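You operate a simulated robot arm through the tools that you are given. There is no shell and no other tool. Be economical: measure what you need, move in short steps, check, and stop when the job is done.

You are at the controls of a simulated robot arm. One attempt, no reset.

JOB
Put the grey freewheel on the white plastic plate.

The check looks at the end state, three seconds after you hand in, the way a careful person would. Anything else that was tipped, shoved, dropped, spilled or broken makes it a failure.

ROBOT AND FRAMES
A 7-joint arm with a two-finger parallel gripper, fixed in place. Base frame: the origin is at the foot of the arm, x ahead of it, y to its left, z up; the work surface is at about z = 760. Readings come in mm, degrees, newtons and seconds.
With the tool pointing down near the work surface it reaches from about 300 to 700 mm from the base axis. Its first joint turns from -66.0 to 66.0 degrees. Payload 1.57 kg.
The TCP is the grasp point between the finger pads, 30 mm short of the fingertips. In the tool frame z runs along the fingers and y along their closing line. The gripper opens to 110 mm. The fingers are 24 mm wide and 12 mm thick; the gripper's body (48 by 112 mm) begins 78 mm behind the TCP.
Orientation is that of the tool frame in the base frame, as a unit quaternion [w, x, y, z]. With the fingers straight down and closing along the base's y, the tool's x points along the base's -x, its y along +y and its z along -z.

CONTROLS
- The arm moves only by the tool apply_moves. Its argument "commands" is a list of rows, each a list of 5 numbers: the shift along the tool's x, y, z in mm, then the turn about the tool's z in degrees, then the closure, from 0 (fully open) to 1 (shut). In form: [[dx, dy, dz, yaw, fingers], ...]. A call has 1 to 10 rows; each row shifts and turns the commanded pose from where the row before left it, along the tool's axes as they then stand. Each row takes 0.2 s and may step no farther than 50 mm and 8.6 degrees from the row before; otherwise, or with a gripper value out of range, the whole call is refused. Where a pose cannot be reached the arm comes as near as it can. A force on the tool above 40 N (or 10 N above the force at the start of the call, whichever is more), or a blocked arm, ends the call early, and 0.2 s more pass. The fingers move at their own pace (about 108 mm/s each) and stop on an object; they squeeze with about 33 N. The grip force told is the motor's: it shows also when the fingers shut on nothing. Time passes only in rows, and 0.2 s behind the last, so rows that do not move let the fingers close. It gives the time, the measured TCP pose, the force on the tool (base axes), the opening and the grip force at its end, in the units of the frame above (readings bear some noise), and new pictures: "show" is both (left out), scene, wrist or none.
- Cameras (640 x 400 px; columns grow to the right, rows downward): "scene" is fixed at [158.4, -389, 1397.3]; the picture's right is [0.81, -0.59, 0.00], its down [-0.37, -0.52, -0.77] and it looks along [0.45, 0.62, -0.64] (base axes); focal length 322 px, centre (320, 200). "wrist" rides on the gripper at [-36, 0, -80] in the tool frame; the picture's right is [0.00, -1.00, 0.00], its down [0.97, 0.00, -0.24] and it looks along [0.24, 0.00, 0.97] (tool axes); focal length 218 px, centre (320, 200). There is no depth. A picture from a camera that has moved, and an enlarged one, comes with that camera's place and axes in the base frame and with its lens.
- inspect(camera, box): a new picture of the part [left, top, right, bottom] of that camera's present view, enlarged. The clock stands still meanwhile.
- job_done(): hands the job in; it is judged then, once.

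Work in short steps. Places have to be worked out from the pictures, the camera data and where the tool is seen: move nearer, look again, correct. Check each grasp and each placing, and mend what went wrong. You have 90 turns and 150 pictures in all, those below and enlarged ones among them. Open the gripper and draw the arm clear of the work before you hand the job in, unless the task says otherwise; then end with one line.

The tools are called as name(argument=value, ...) on one line, values as JSON. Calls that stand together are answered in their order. apply_moves: Moves the arm, as the interface text tells. Its arguments: {"type":"object","properties":{"commands":{"type":"array"},"show":{"type":"string","enum":["both","scene","wrist","none"]}},"required":["commands"]} The other tools are called the same way: inspect (camera, box) takes an enlarged picture of a part of a camera's view; job_done () hands the job in.

At the start:

```text
t: 0.0
tool_pos: [309.0, 127.4, 1057.9]
tool_rot: [0.001, -0.001, 1.0, 0.001]
ft_force: [1.0, -0.5, 0.0]
opening: 110.1
finger_force: 0.1
```

scene: 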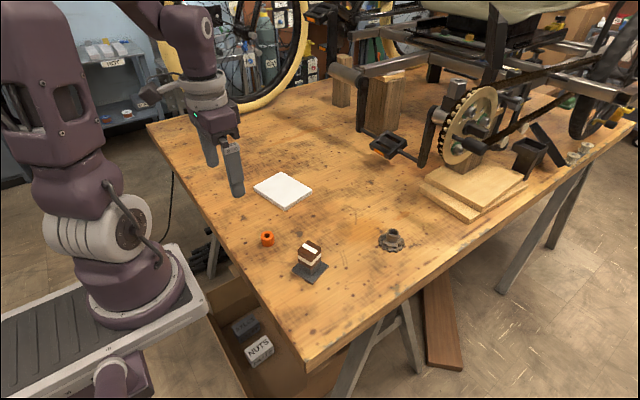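
wrist: 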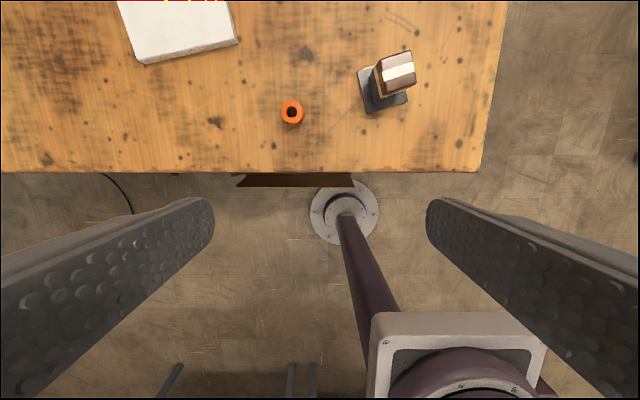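

I'll enlarge the freewheel and plate. First estimates put the freewheel at about (650,-30) and the plate at about (535,330).

inspect(camera="scene", box=[340, 200, 440, 262])

inspect(camera="scene", box=[230, 150, 350, 290])

```text
6.40 times, centred on (390, 231) of scene
camera zoom: at [158.4, -389.0, 1397.3], right [0.81, -0.59, 0.0], down [-0.37, -0.52, -0.77], along [0.45, 0.62, -0.64], focal length 2058 px, centre (-128, 2)
```

zoom: 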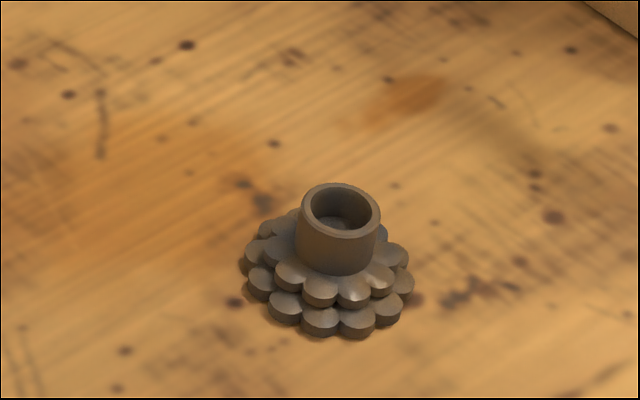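

```text
2.86 times, centred on (290, 220) of scene
camera zoom: at [158.4, -389.0, 1397.3], right [0.81, -0.59, 0.0], down [-0.37, -0.52, -0.77], along [0.45, 0.62, -0.64], focal length 919 px, centre (406, 143)
```

zoom: 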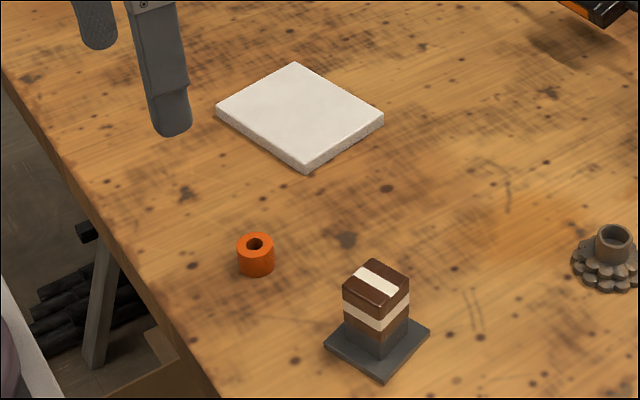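

The freewheel's base is about 70 mm wide and centred near (644,-38). Its hub is about 34 mm wide with its top near z 813, so I'll move above it and look with the wrist camera.

apply_moves(commands=[[-38, -20, 12, 0, 0], [-38, -20, 12, 0, 0], [-38, -20, 12, 0, 0], [-38, -20, 12, 0, 0], [-38, -20, 12, 0, 0], [-38, -20, 12, 0, 0], [-38, -20, 12, 0, 0], [-38, -20, 12, 0, 0], [-24, -5, 10, 0, 0], [0, 0, 0, 0, 0]])

```text
t: 2.2
tool_pos: [637.5, -38.7, 953.4]
tool_rot: [0.0, 0.0, 1.0, -0.001]
ft_force: [0.4, 0.1, 0.5]
opening: 110.2
finger_force: 0.0
camera wrist: at [673.1, -37.6, 1034.0], right [0.0, -1.0, 0.0], down [-0.97, 0.0, 0.24], along [-0.24, 0.0, -0.97], focal length 218 px, centre (320, 200)
```

scene: 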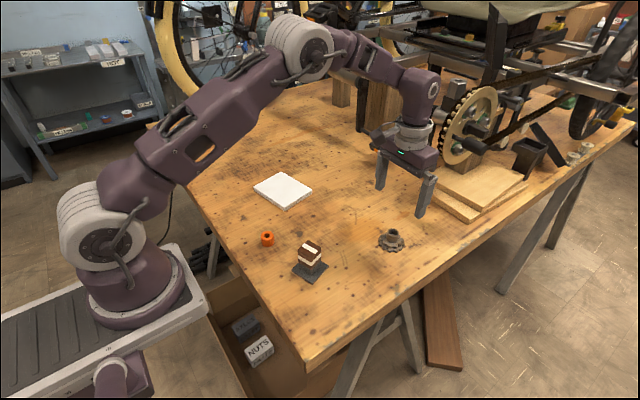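
wrist: 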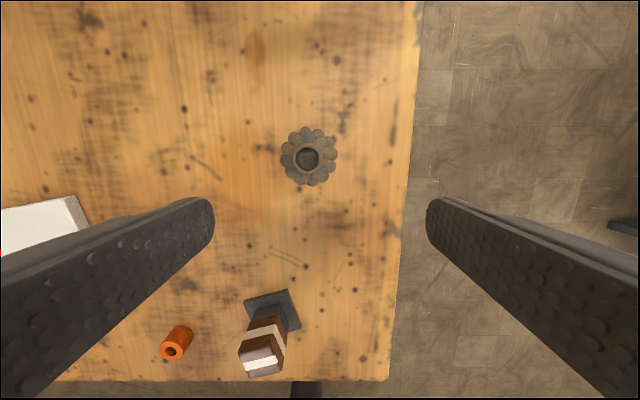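

The wrist view puts the hub at about (660,-24.5). I'll align over it, lower to z of about 870 and look again.

apply_moves(commands=[[-22, 14, 20, 0, 0], [0, 0, 30, 0, 0], [0, 0, 30, 0, 0.3], [0, 0, 0, 0, 0.3]])

inspect(camera="scene", box=[340, 180, 460, 255])

```text
t: 3.2
tool_pos: [661.4, -24.0, 871.3]
tool_rot: [0.001, 0.001, 1.0, 0.001]
ft_force: [-0.3, -0.1, -0.2]
opening: 76.9
finger_force: 0.1
camera wrist: at [695.9, -22.4, 953.2], right [0.0, -1.0, 0.0], down [-0.97, 0.0, 0.24], along [-0.24, 0.0, -0.97], focal length 218 px, centre (320, 200)
```

scene: 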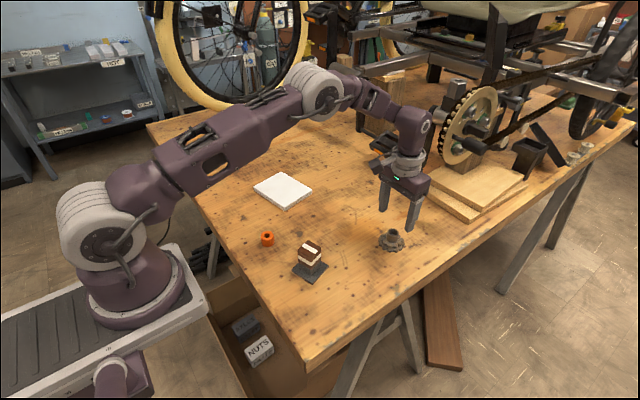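
wrist: 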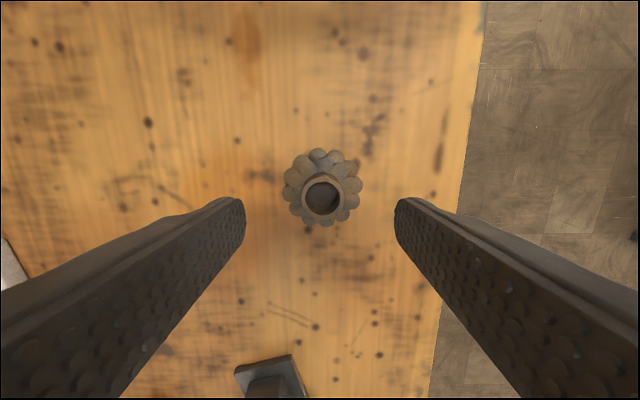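

```text
5.33 times, centred on (400, 218) of scene
camera zoom: at [158.4, -389.0, 1397.3], right [0.81, -0.59, 0.0], down [-0.37, -0.52, -0.77], along [0.45, 0.62, -0.64], focal length 1715 px, centre (-107, 107)
```

zoom: 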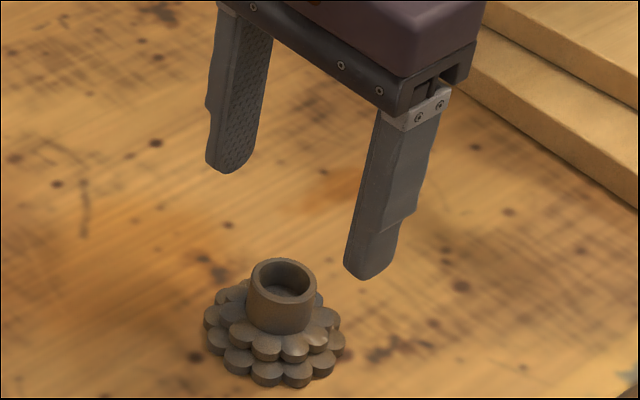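

Triangulating the two wrist views gives a hub top at z of about 790 and a centre at (659.5,-23.5). I'll lower until the fingertips straddle the hub just above the sprockets, with the TCP near 806.

apply_moves(commands=[[2, 0, 25, 0, 0.4], [0, 0, 25, 0, 0.4], [0, 0, 15, 0, 0.4], [0, 0, 0, 0, 0.4]])

inspect(camera="scene", box=[350, 200, 446, 260])

```text
t: 4.2
tool_pos: [657.1, -22.1, 807.5]
tool_rot: [0.0, 0.001, 1.0, 0.0]
ft_force: [0.2, 0.2, -0.2]
opening: 65.9
finger_force: 0.0
camera wrist: at [693.3, -22.6, 888.4], right [0.0, -1.0, 0.0], down [-0.97, 0.0, 0.24], along [-0.24, 0.0, -0.97], focal length 218 px, centre (320, 200)
```

scene: 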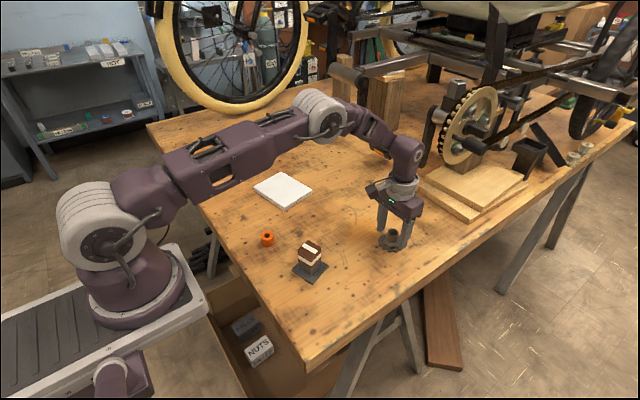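
wrist: 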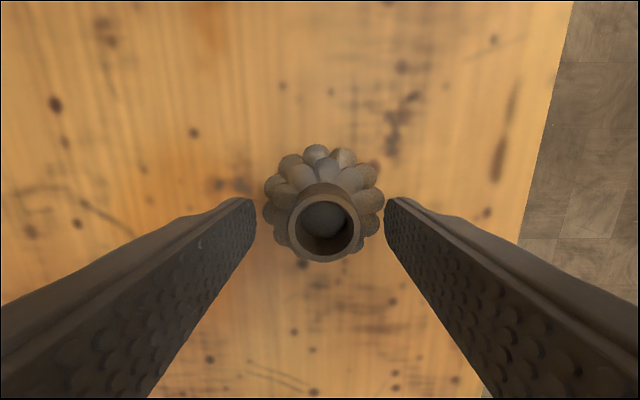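

```text
6.67 times, centred on (398, 230) of scene
camera zoom: at [158.4, -389.0, 1397.3], right [0.81, -0.59, 0.0], down [-0.37, -0.52, -0.77], along [0.45, 0.62, -0.64], focal length 2144 px, centre (-200, 0)
```

zoom: 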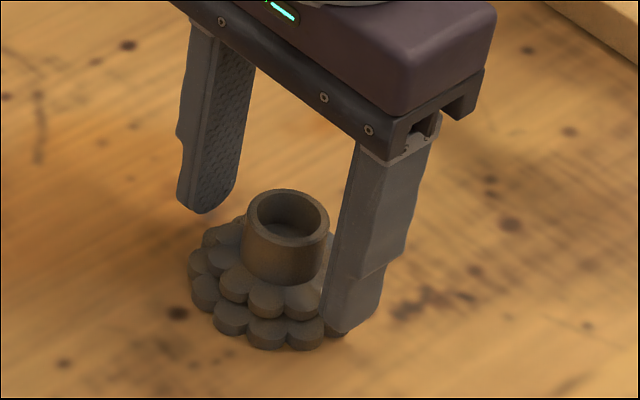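

The hub top is at about z 797 with its centre near (660,-24.5), and the fingertips at about 777 straddle it. I'll nudge to centre and close.

apply_moves(commands=[[-2, -2, 0, 0, 0.4], [0, 0, 0, 0, 0.55], [0, 0, 0, 0, 0.7], [0, 0, 0, 0, 0.85], [0, 0, 0, 0, 1], [0, 0, 0, 0, 1]])

inspect(camera="scene", box=[350, 200, 446, 260])

```text
t: 5.6
tool_pos: [660.5, -24.9, 806.7]
tool_rot: [0.0, 0.0, 1.0, 0.0]
ft_force: [-0.3, -1.8, 0.2]
opening: 53.4
finger_force: 32.9
camera wrist: at [695.3, -24.9, 888.4], right [0.0, -1.0, 0.0], down [-0.97, 0.0, 0.24], along [-0.24, 0.0, -0.97], focal length 218 px, centre (320, 200)
```

scene: 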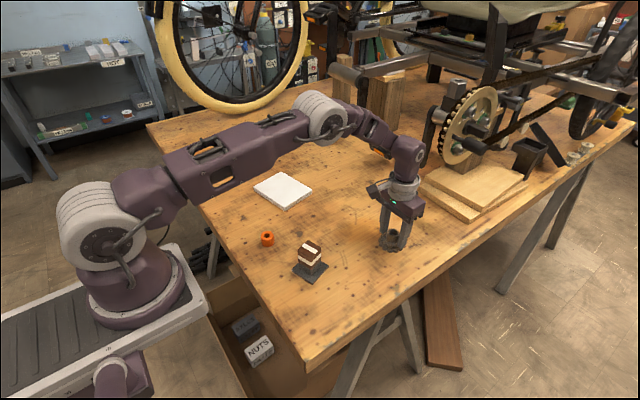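
wrist: 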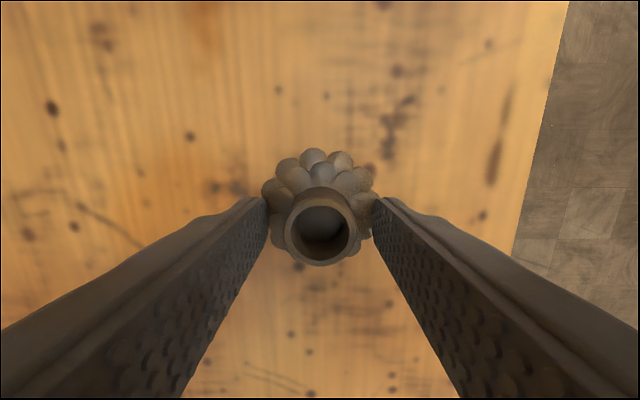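

```text
6.67 times, centred on (398, 230) of scene
camera zoom: at [158.4, -389.0, 1397.3], right [0.81, -0.59, 0.0], down [-0.37, -0.52, -0.77], along [0.45, 0.62, -0.64], focal length 2144 px, centre (-200, 0)
```

zoom: 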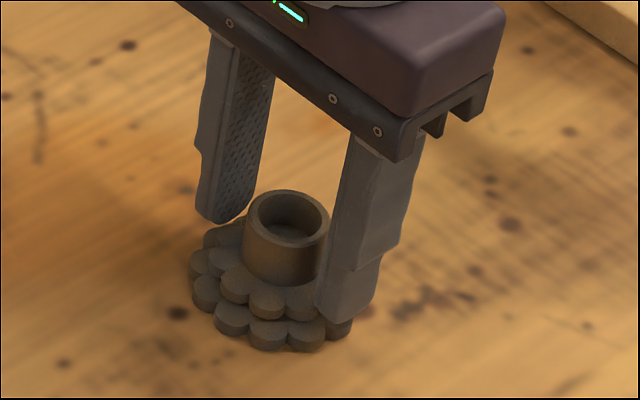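

The opening stopped at 53 mm, so the tips caught the upper sprocket rather than the hub. I'll reopen, raise about 6 mm and regrip on the hub.

apply_moves(commands=[[0, 0, 0, 0, 0.4], [0, 0, 0, 0, 0.4], [0, 0, -6, 0, 0.4], [0, 0, 0, 0, 0.4], [0, 0, 0, 0, 0.6], [0, 0, 0, 0, 0.7], [0, 0, 0, 0, 0.85], [0, 0, 0, 0, 1], [0, 0, 0, 0, 1]])

inspect(camera="scene", box=[350, 200, 446, 260])

```text
t: 7.6
tool_pos: [659.7, -25.0, 813.3]
tool_rot: [0.0, 0.0, 1.0, 0.0]
ft_force: [0.8, -1.3, 1.7]
opening: 31.5
finger_force: 33.1
camera wrist: at [695.4, -24.8, 894.9], right [0.0, -1.0, 0.0], down [-0.97, 0.0, 0.24], along [-0.24, 0.0, -0.97], focal length 218 px, centre (320, 200)
```

scene: 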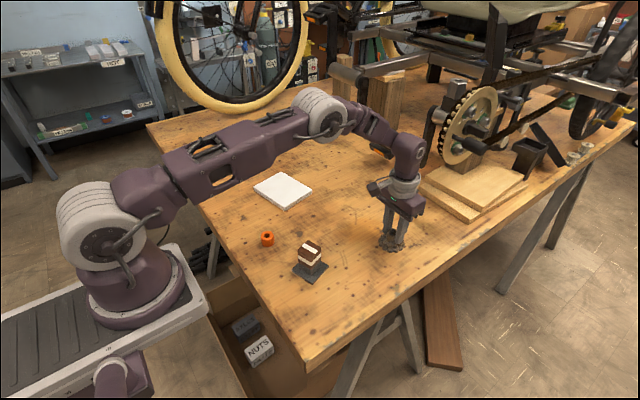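
wrist: 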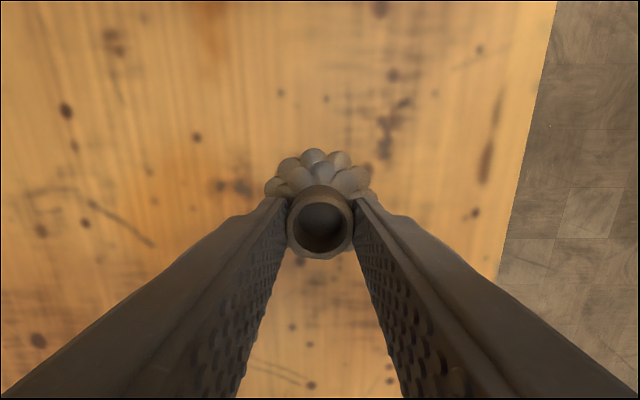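

```text
6.67 times, centred on (398, 230) of scene
camera zoom: at [158.3, -389.0, 1397.3], right [0.81, -0.59, 0.0], down [-0.37, -0.52, -0.77], along [0.45, 0.62, -0.64], focal length 2144 px, centre (-200, 0)
```

zoom: 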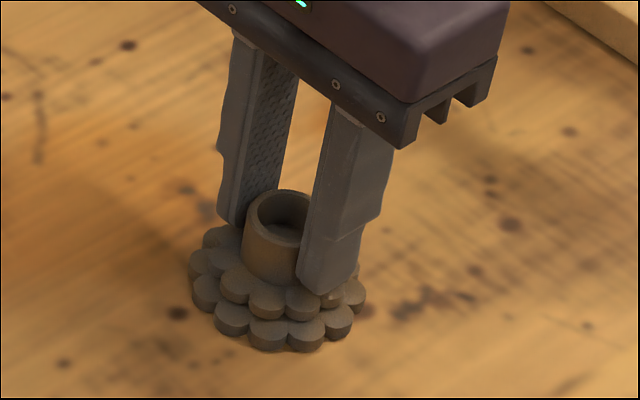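

The fingers now grip the hub at 31.5 mm. I'll lift slowly and check the hold.

apply_moves(commands=[[0, 0, -5, 0, 1], [0, 0, -15, 0, 1], [0, 0, -25, 0, 1], [0, 0, -25, 0, 1], [0, 0, 0, 0, 1]])

inspect(camera="scene", box=[350, 170, 462, 240])

```text
t: 8.8
tool_pos: [660.5, -25.6, 884.0]
tool_rot: [0.0, 0.0, 1.0, 0.0]
ft_force: [-0.4, -0.9, -3.3]
opening: 31.3
finger_force: 32.5
camera wrist: at [695.0, -25.3, 964.9], right [0.0, -1.0, 0.0], down [-0.97, 0.0, 0.24], along [-0.24, 0.0, -0.97], focal length 218 px, centre (320, 200)
```

scene: 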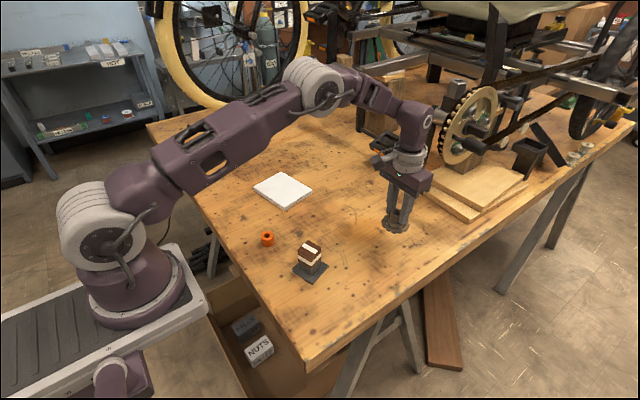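
wrist: 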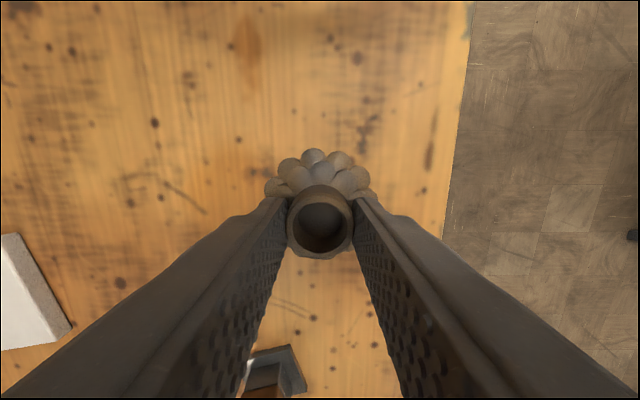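

```text
5.71 times, centred on (406, 205) of scene
camera zoom: at [158.4, -389.0, 1397.3], right [0.81, -0.59, 0.0], down [-0.37, -0.52, -0.77], along [0.45, 0.62, -0.64], focal length 1837 px, centre (-171, 171)
```

zoom: 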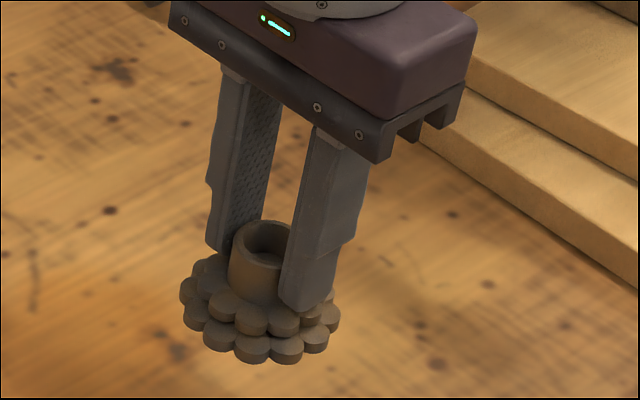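

The freewheel is held and level. Corners in the scene view put the plate centre at about (536,332), so I'll carry it there at a safe height in smaller steps.

apply_moves(commands=[[5, 20, -20, 0, 1], [12, 36, -20, 0, 1], [15, 40, 0, 0, 1], [15, 40, 0, 0, 1], [15, 40, 0, 0, 1], [15, 40, 0, 0, 1], [15, 40, 0, 0, 1], [12, 36, 0, 0, 1], [5, 15, 0, 0, 1], [0, 0, 0, 0, 1]])

```text
t: 11.0
tool_pos: [549.8, 280.3, 924.0]
tool_rot: [0.0, 0.0, 1.0, 0.0]
ft_force: [-0.4, 0.3, -3.9]
opening: 31.5
finger_force: 33.2
camera wrist: at [585.5, 281.1, 1005.3], right [0.0, -1.0, 0.0], down [-0.97, 0.0, 0.24], along [-0.24, 0.0, -0.97], focal length 218 px, centre (320, 200)
```

scene: 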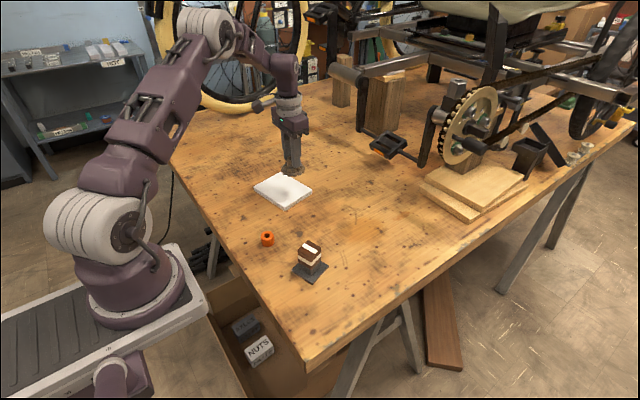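
wrist: 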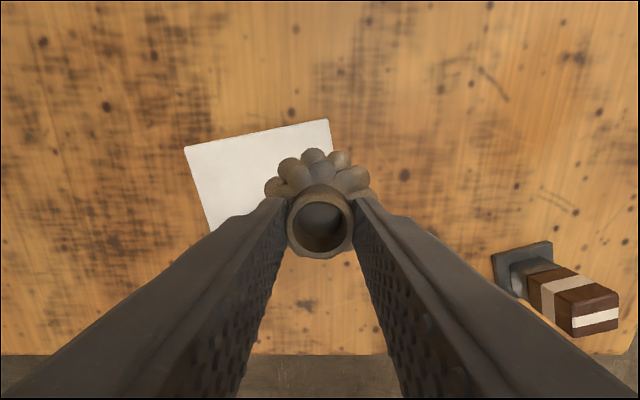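

From the wrist view the plate centre is at about (541,338). I'll centre over it and lower to a TCP z of 850. The part's bottom is 53 mm below the TCP, so it will still be clear.

apply_moves(commands=[[4, 28, 10, 0, 1], [5, 29, 14, 0, 1], [0, 0, 25, 0, 1], [0, 0, 25, 0, 1], [0, 0, 0, 0, 1]])

inspect(camera="scene", box=[235, 145, 331, 215])

```text
t: 12.2
tool_pos: [540.9, 338.2, 848.8]
tool_rot: [0.001, -0.001, 1.0, 0.0]
ft_force: [0.0, 0.5, -2.6]
opening: 31.5
finger_force: 32.9
camera wrist: at [577.1, 339.8, 930.4], right [0.0, -1.0, 0.0], down [-0.97, 0.0, 0.24], along [-0.24, 0.0, -0.97], focal length 218 px, centre (320, 200)
```

scene: 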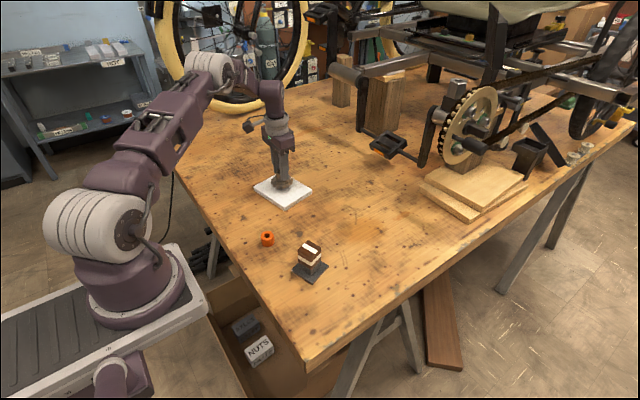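
wrist: 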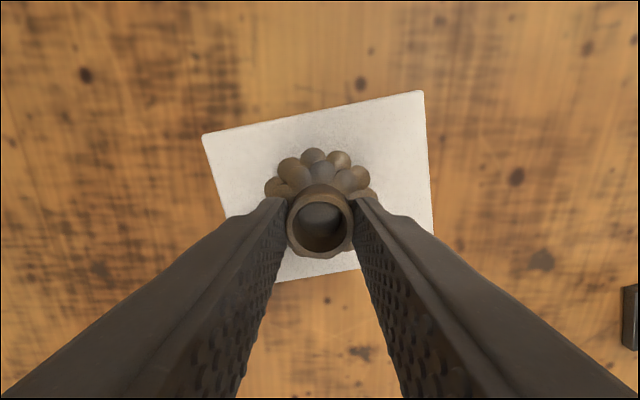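

```text
5.71 times, centred on (283, 180) of scene
camera zoom: at [158.4, -389.0, 1397.3], right [0.81, -0.59, 0.0], down [-0.37, -0.52, -0.77], along [0.45, 0.62, -0.64], focal length 1837 px, centre (531, 314)
```

zoom: 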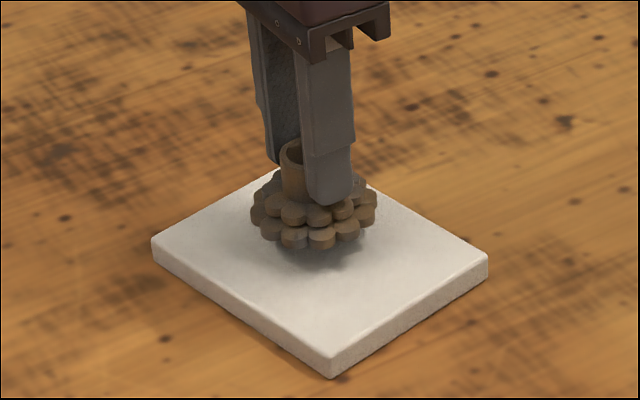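

The part is hovering about 20 mm above the plate and well within its edges (centre about (539,335)). I'll lower gently and watch the force.

apply_moves(commands=[[2, -2, 6, 0, 1], [0, 0, 5, 0, 1], [0, 0, 4, 0, 1], [0, 0, 3, 0, 1], [0, 0, 0, 0, 1]])

inspect(camera="scene", box=[235, 145, 331, 215])

```text
t: 13.4
tool_pos: [539.7, 336.5, 831.4]
tool_rot: [0.001, 0.0, 1.0, 0.0]
ft_force: [-1.1, -0.6, 2.9]
opening: 31.2
finger_force: 33.1
camera wrist: at [575.0, 337.0, 912.9], right [0.0, -1.0, 0.0], down [-0.97, 0.0, 0.24], along [-0.24, 0.0, -0.97], focal length 218 px, centre (320, 200)
```

scene: 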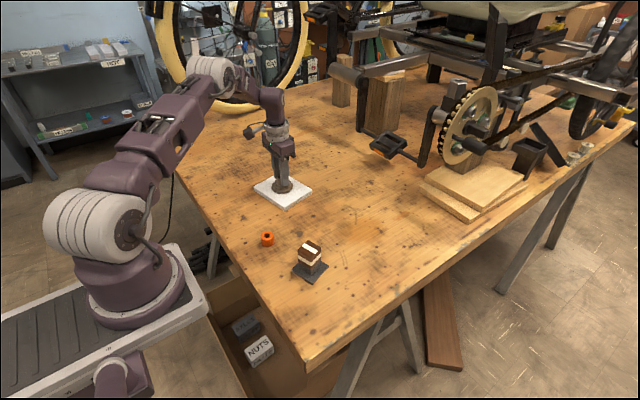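
wrist: 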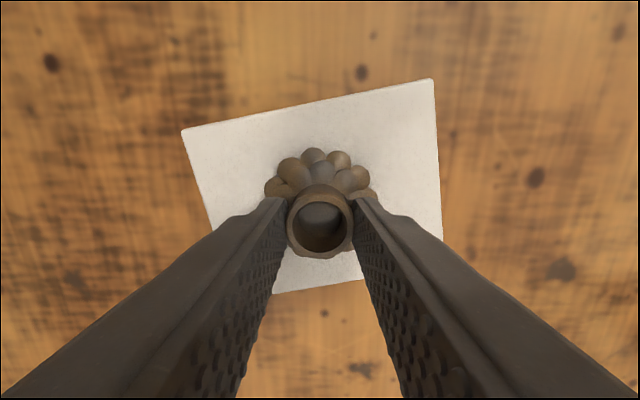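

```text
5.71 times, centred on (283, 180) of scene
camera zoom: at [158.3, -389.0, 1397.3], right [0.81, -0.59, 0.0], down [-0.37, -0.52, -0.77], along [0.45, 0.62, -0.64], focal length 1837 px, centre (531, 314)
```

zoom: 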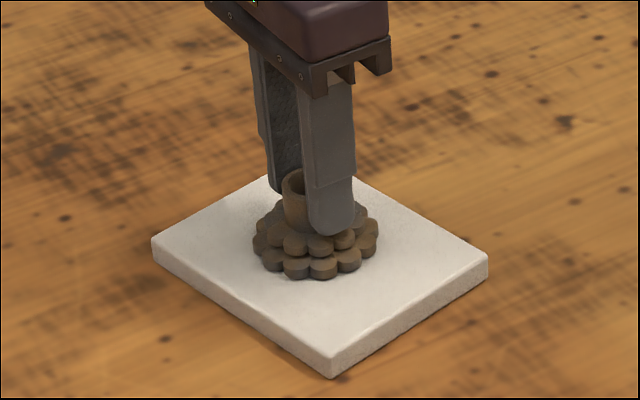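

The vertical force changed from -3 to +3 N, so the part has touched the plate. I'll press 0.5 mm more to confirm.

apply_moves(commands=[[0, 0, 0.5, 0, 1], [0, 0, 0, 0, 1]], show="none")

```text
t: 14.0
tool_pos: [539.3, 336.3, 832.0]
tool_rot: [0.001, 0.0, 1.0, 0.0]
ft_force: [-2.2, -0.5, 11.0]
opening: 31.4
finger_force: 32.8
```

Contact is confirmed at +11 N. I'll ease up 0.5 mm, open to about 66 mm, then rise straight up.

apply_moves(commands=[[0, 0, -0.5, 0, 1], [0, 0, 0, 0, 0.65], [0, 0, 0, 0, 0.4], [0, 0, 0, 0, 0.4], [0, 0, -10, 0, 0.4], [0, 0, -30, 0, 0.4], [0, 0, -40, 0, 0.4], [0, 0, -40, 0, 0.4], [0, 0, 0, 0, 0.4]])

inspect(camera="scene", box=[235, 145, 331, 215])

```text
t: 16.0
tool_pos: [538.8, 335.7, 951.6]
tool_rot: [0.001, 0.0, 1.0, 0.0]
ft_force: [0.0, 0.2, 0.1]
opening: 66.1
finger_force: 0.1
camera wrist: at [574.5, 336.8, 1032.8], right [0.0, -1.0, 0.0], down [-0.97, 0.0, 0.24], along [-0.24, 0.0, -0.97], focal length 218 px, centre (320, 200)
```

scene: 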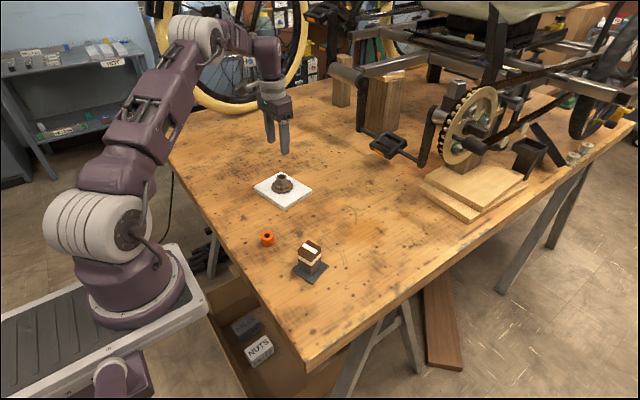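
wrist: 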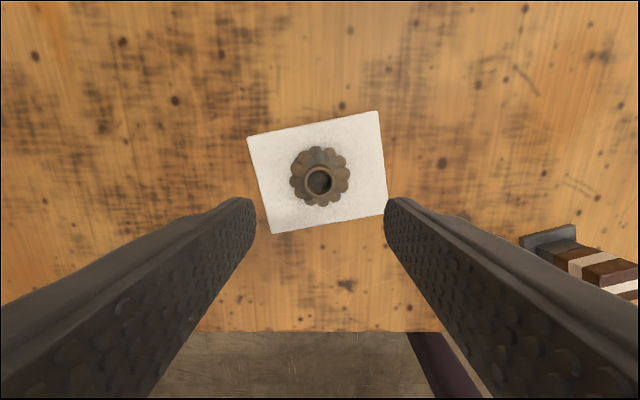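

```text
5.71 times, centred on (283, 180) of scene
camera zoom: at [158.4, -389.0, 1397.3], right [0.81, -0.59, 0.0], down [-0.37, -0.52, -0.77], along [0.45, 0.62, -0.64], focal length 1837 px, centre (531, 314)
```

zoom: 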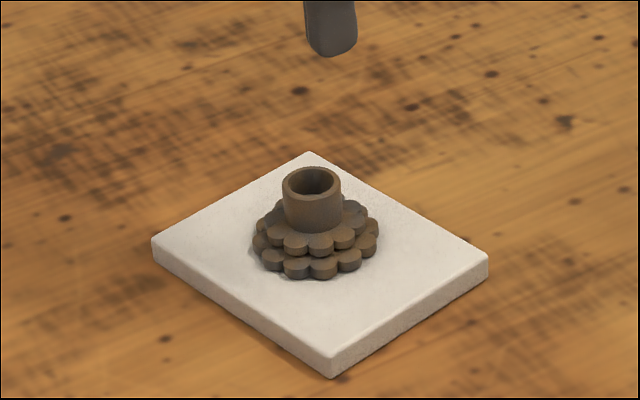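

The freewheel sits flat near the middle of the plate, and nothing else has moved. I'll open fully and draw the arm up and back.

apply_moves(commands=[[20, -10, -40, 0, 0.2], [40, -20, -20, 0, 0], [40, -20, -10, 0, 0], [40, -20, 0, 0, 0], [0, 0, 0, 0, 0]], show="scene")

```text
t: 17.2
tool_pos: [398.5, 266.5, 1020.5]
tool_rot: [0.0, 0.001, 1.0, 0.0]
ft_force: [0.4, 0.7, -0.1]
opening: 110.1
finger_force: 0.0
```

scene: 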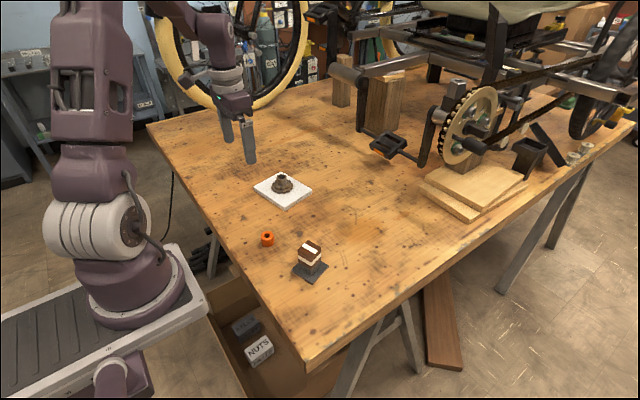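

The arm is clear and the freewheel rests on the plate, so I'm handing in.

job_done()

```text
The job is handed in.
```

The grey freewheel is on the white plastic plate, sitting flat near its middle; nothing else was disturbed, and the arm is clear with the gripper open.
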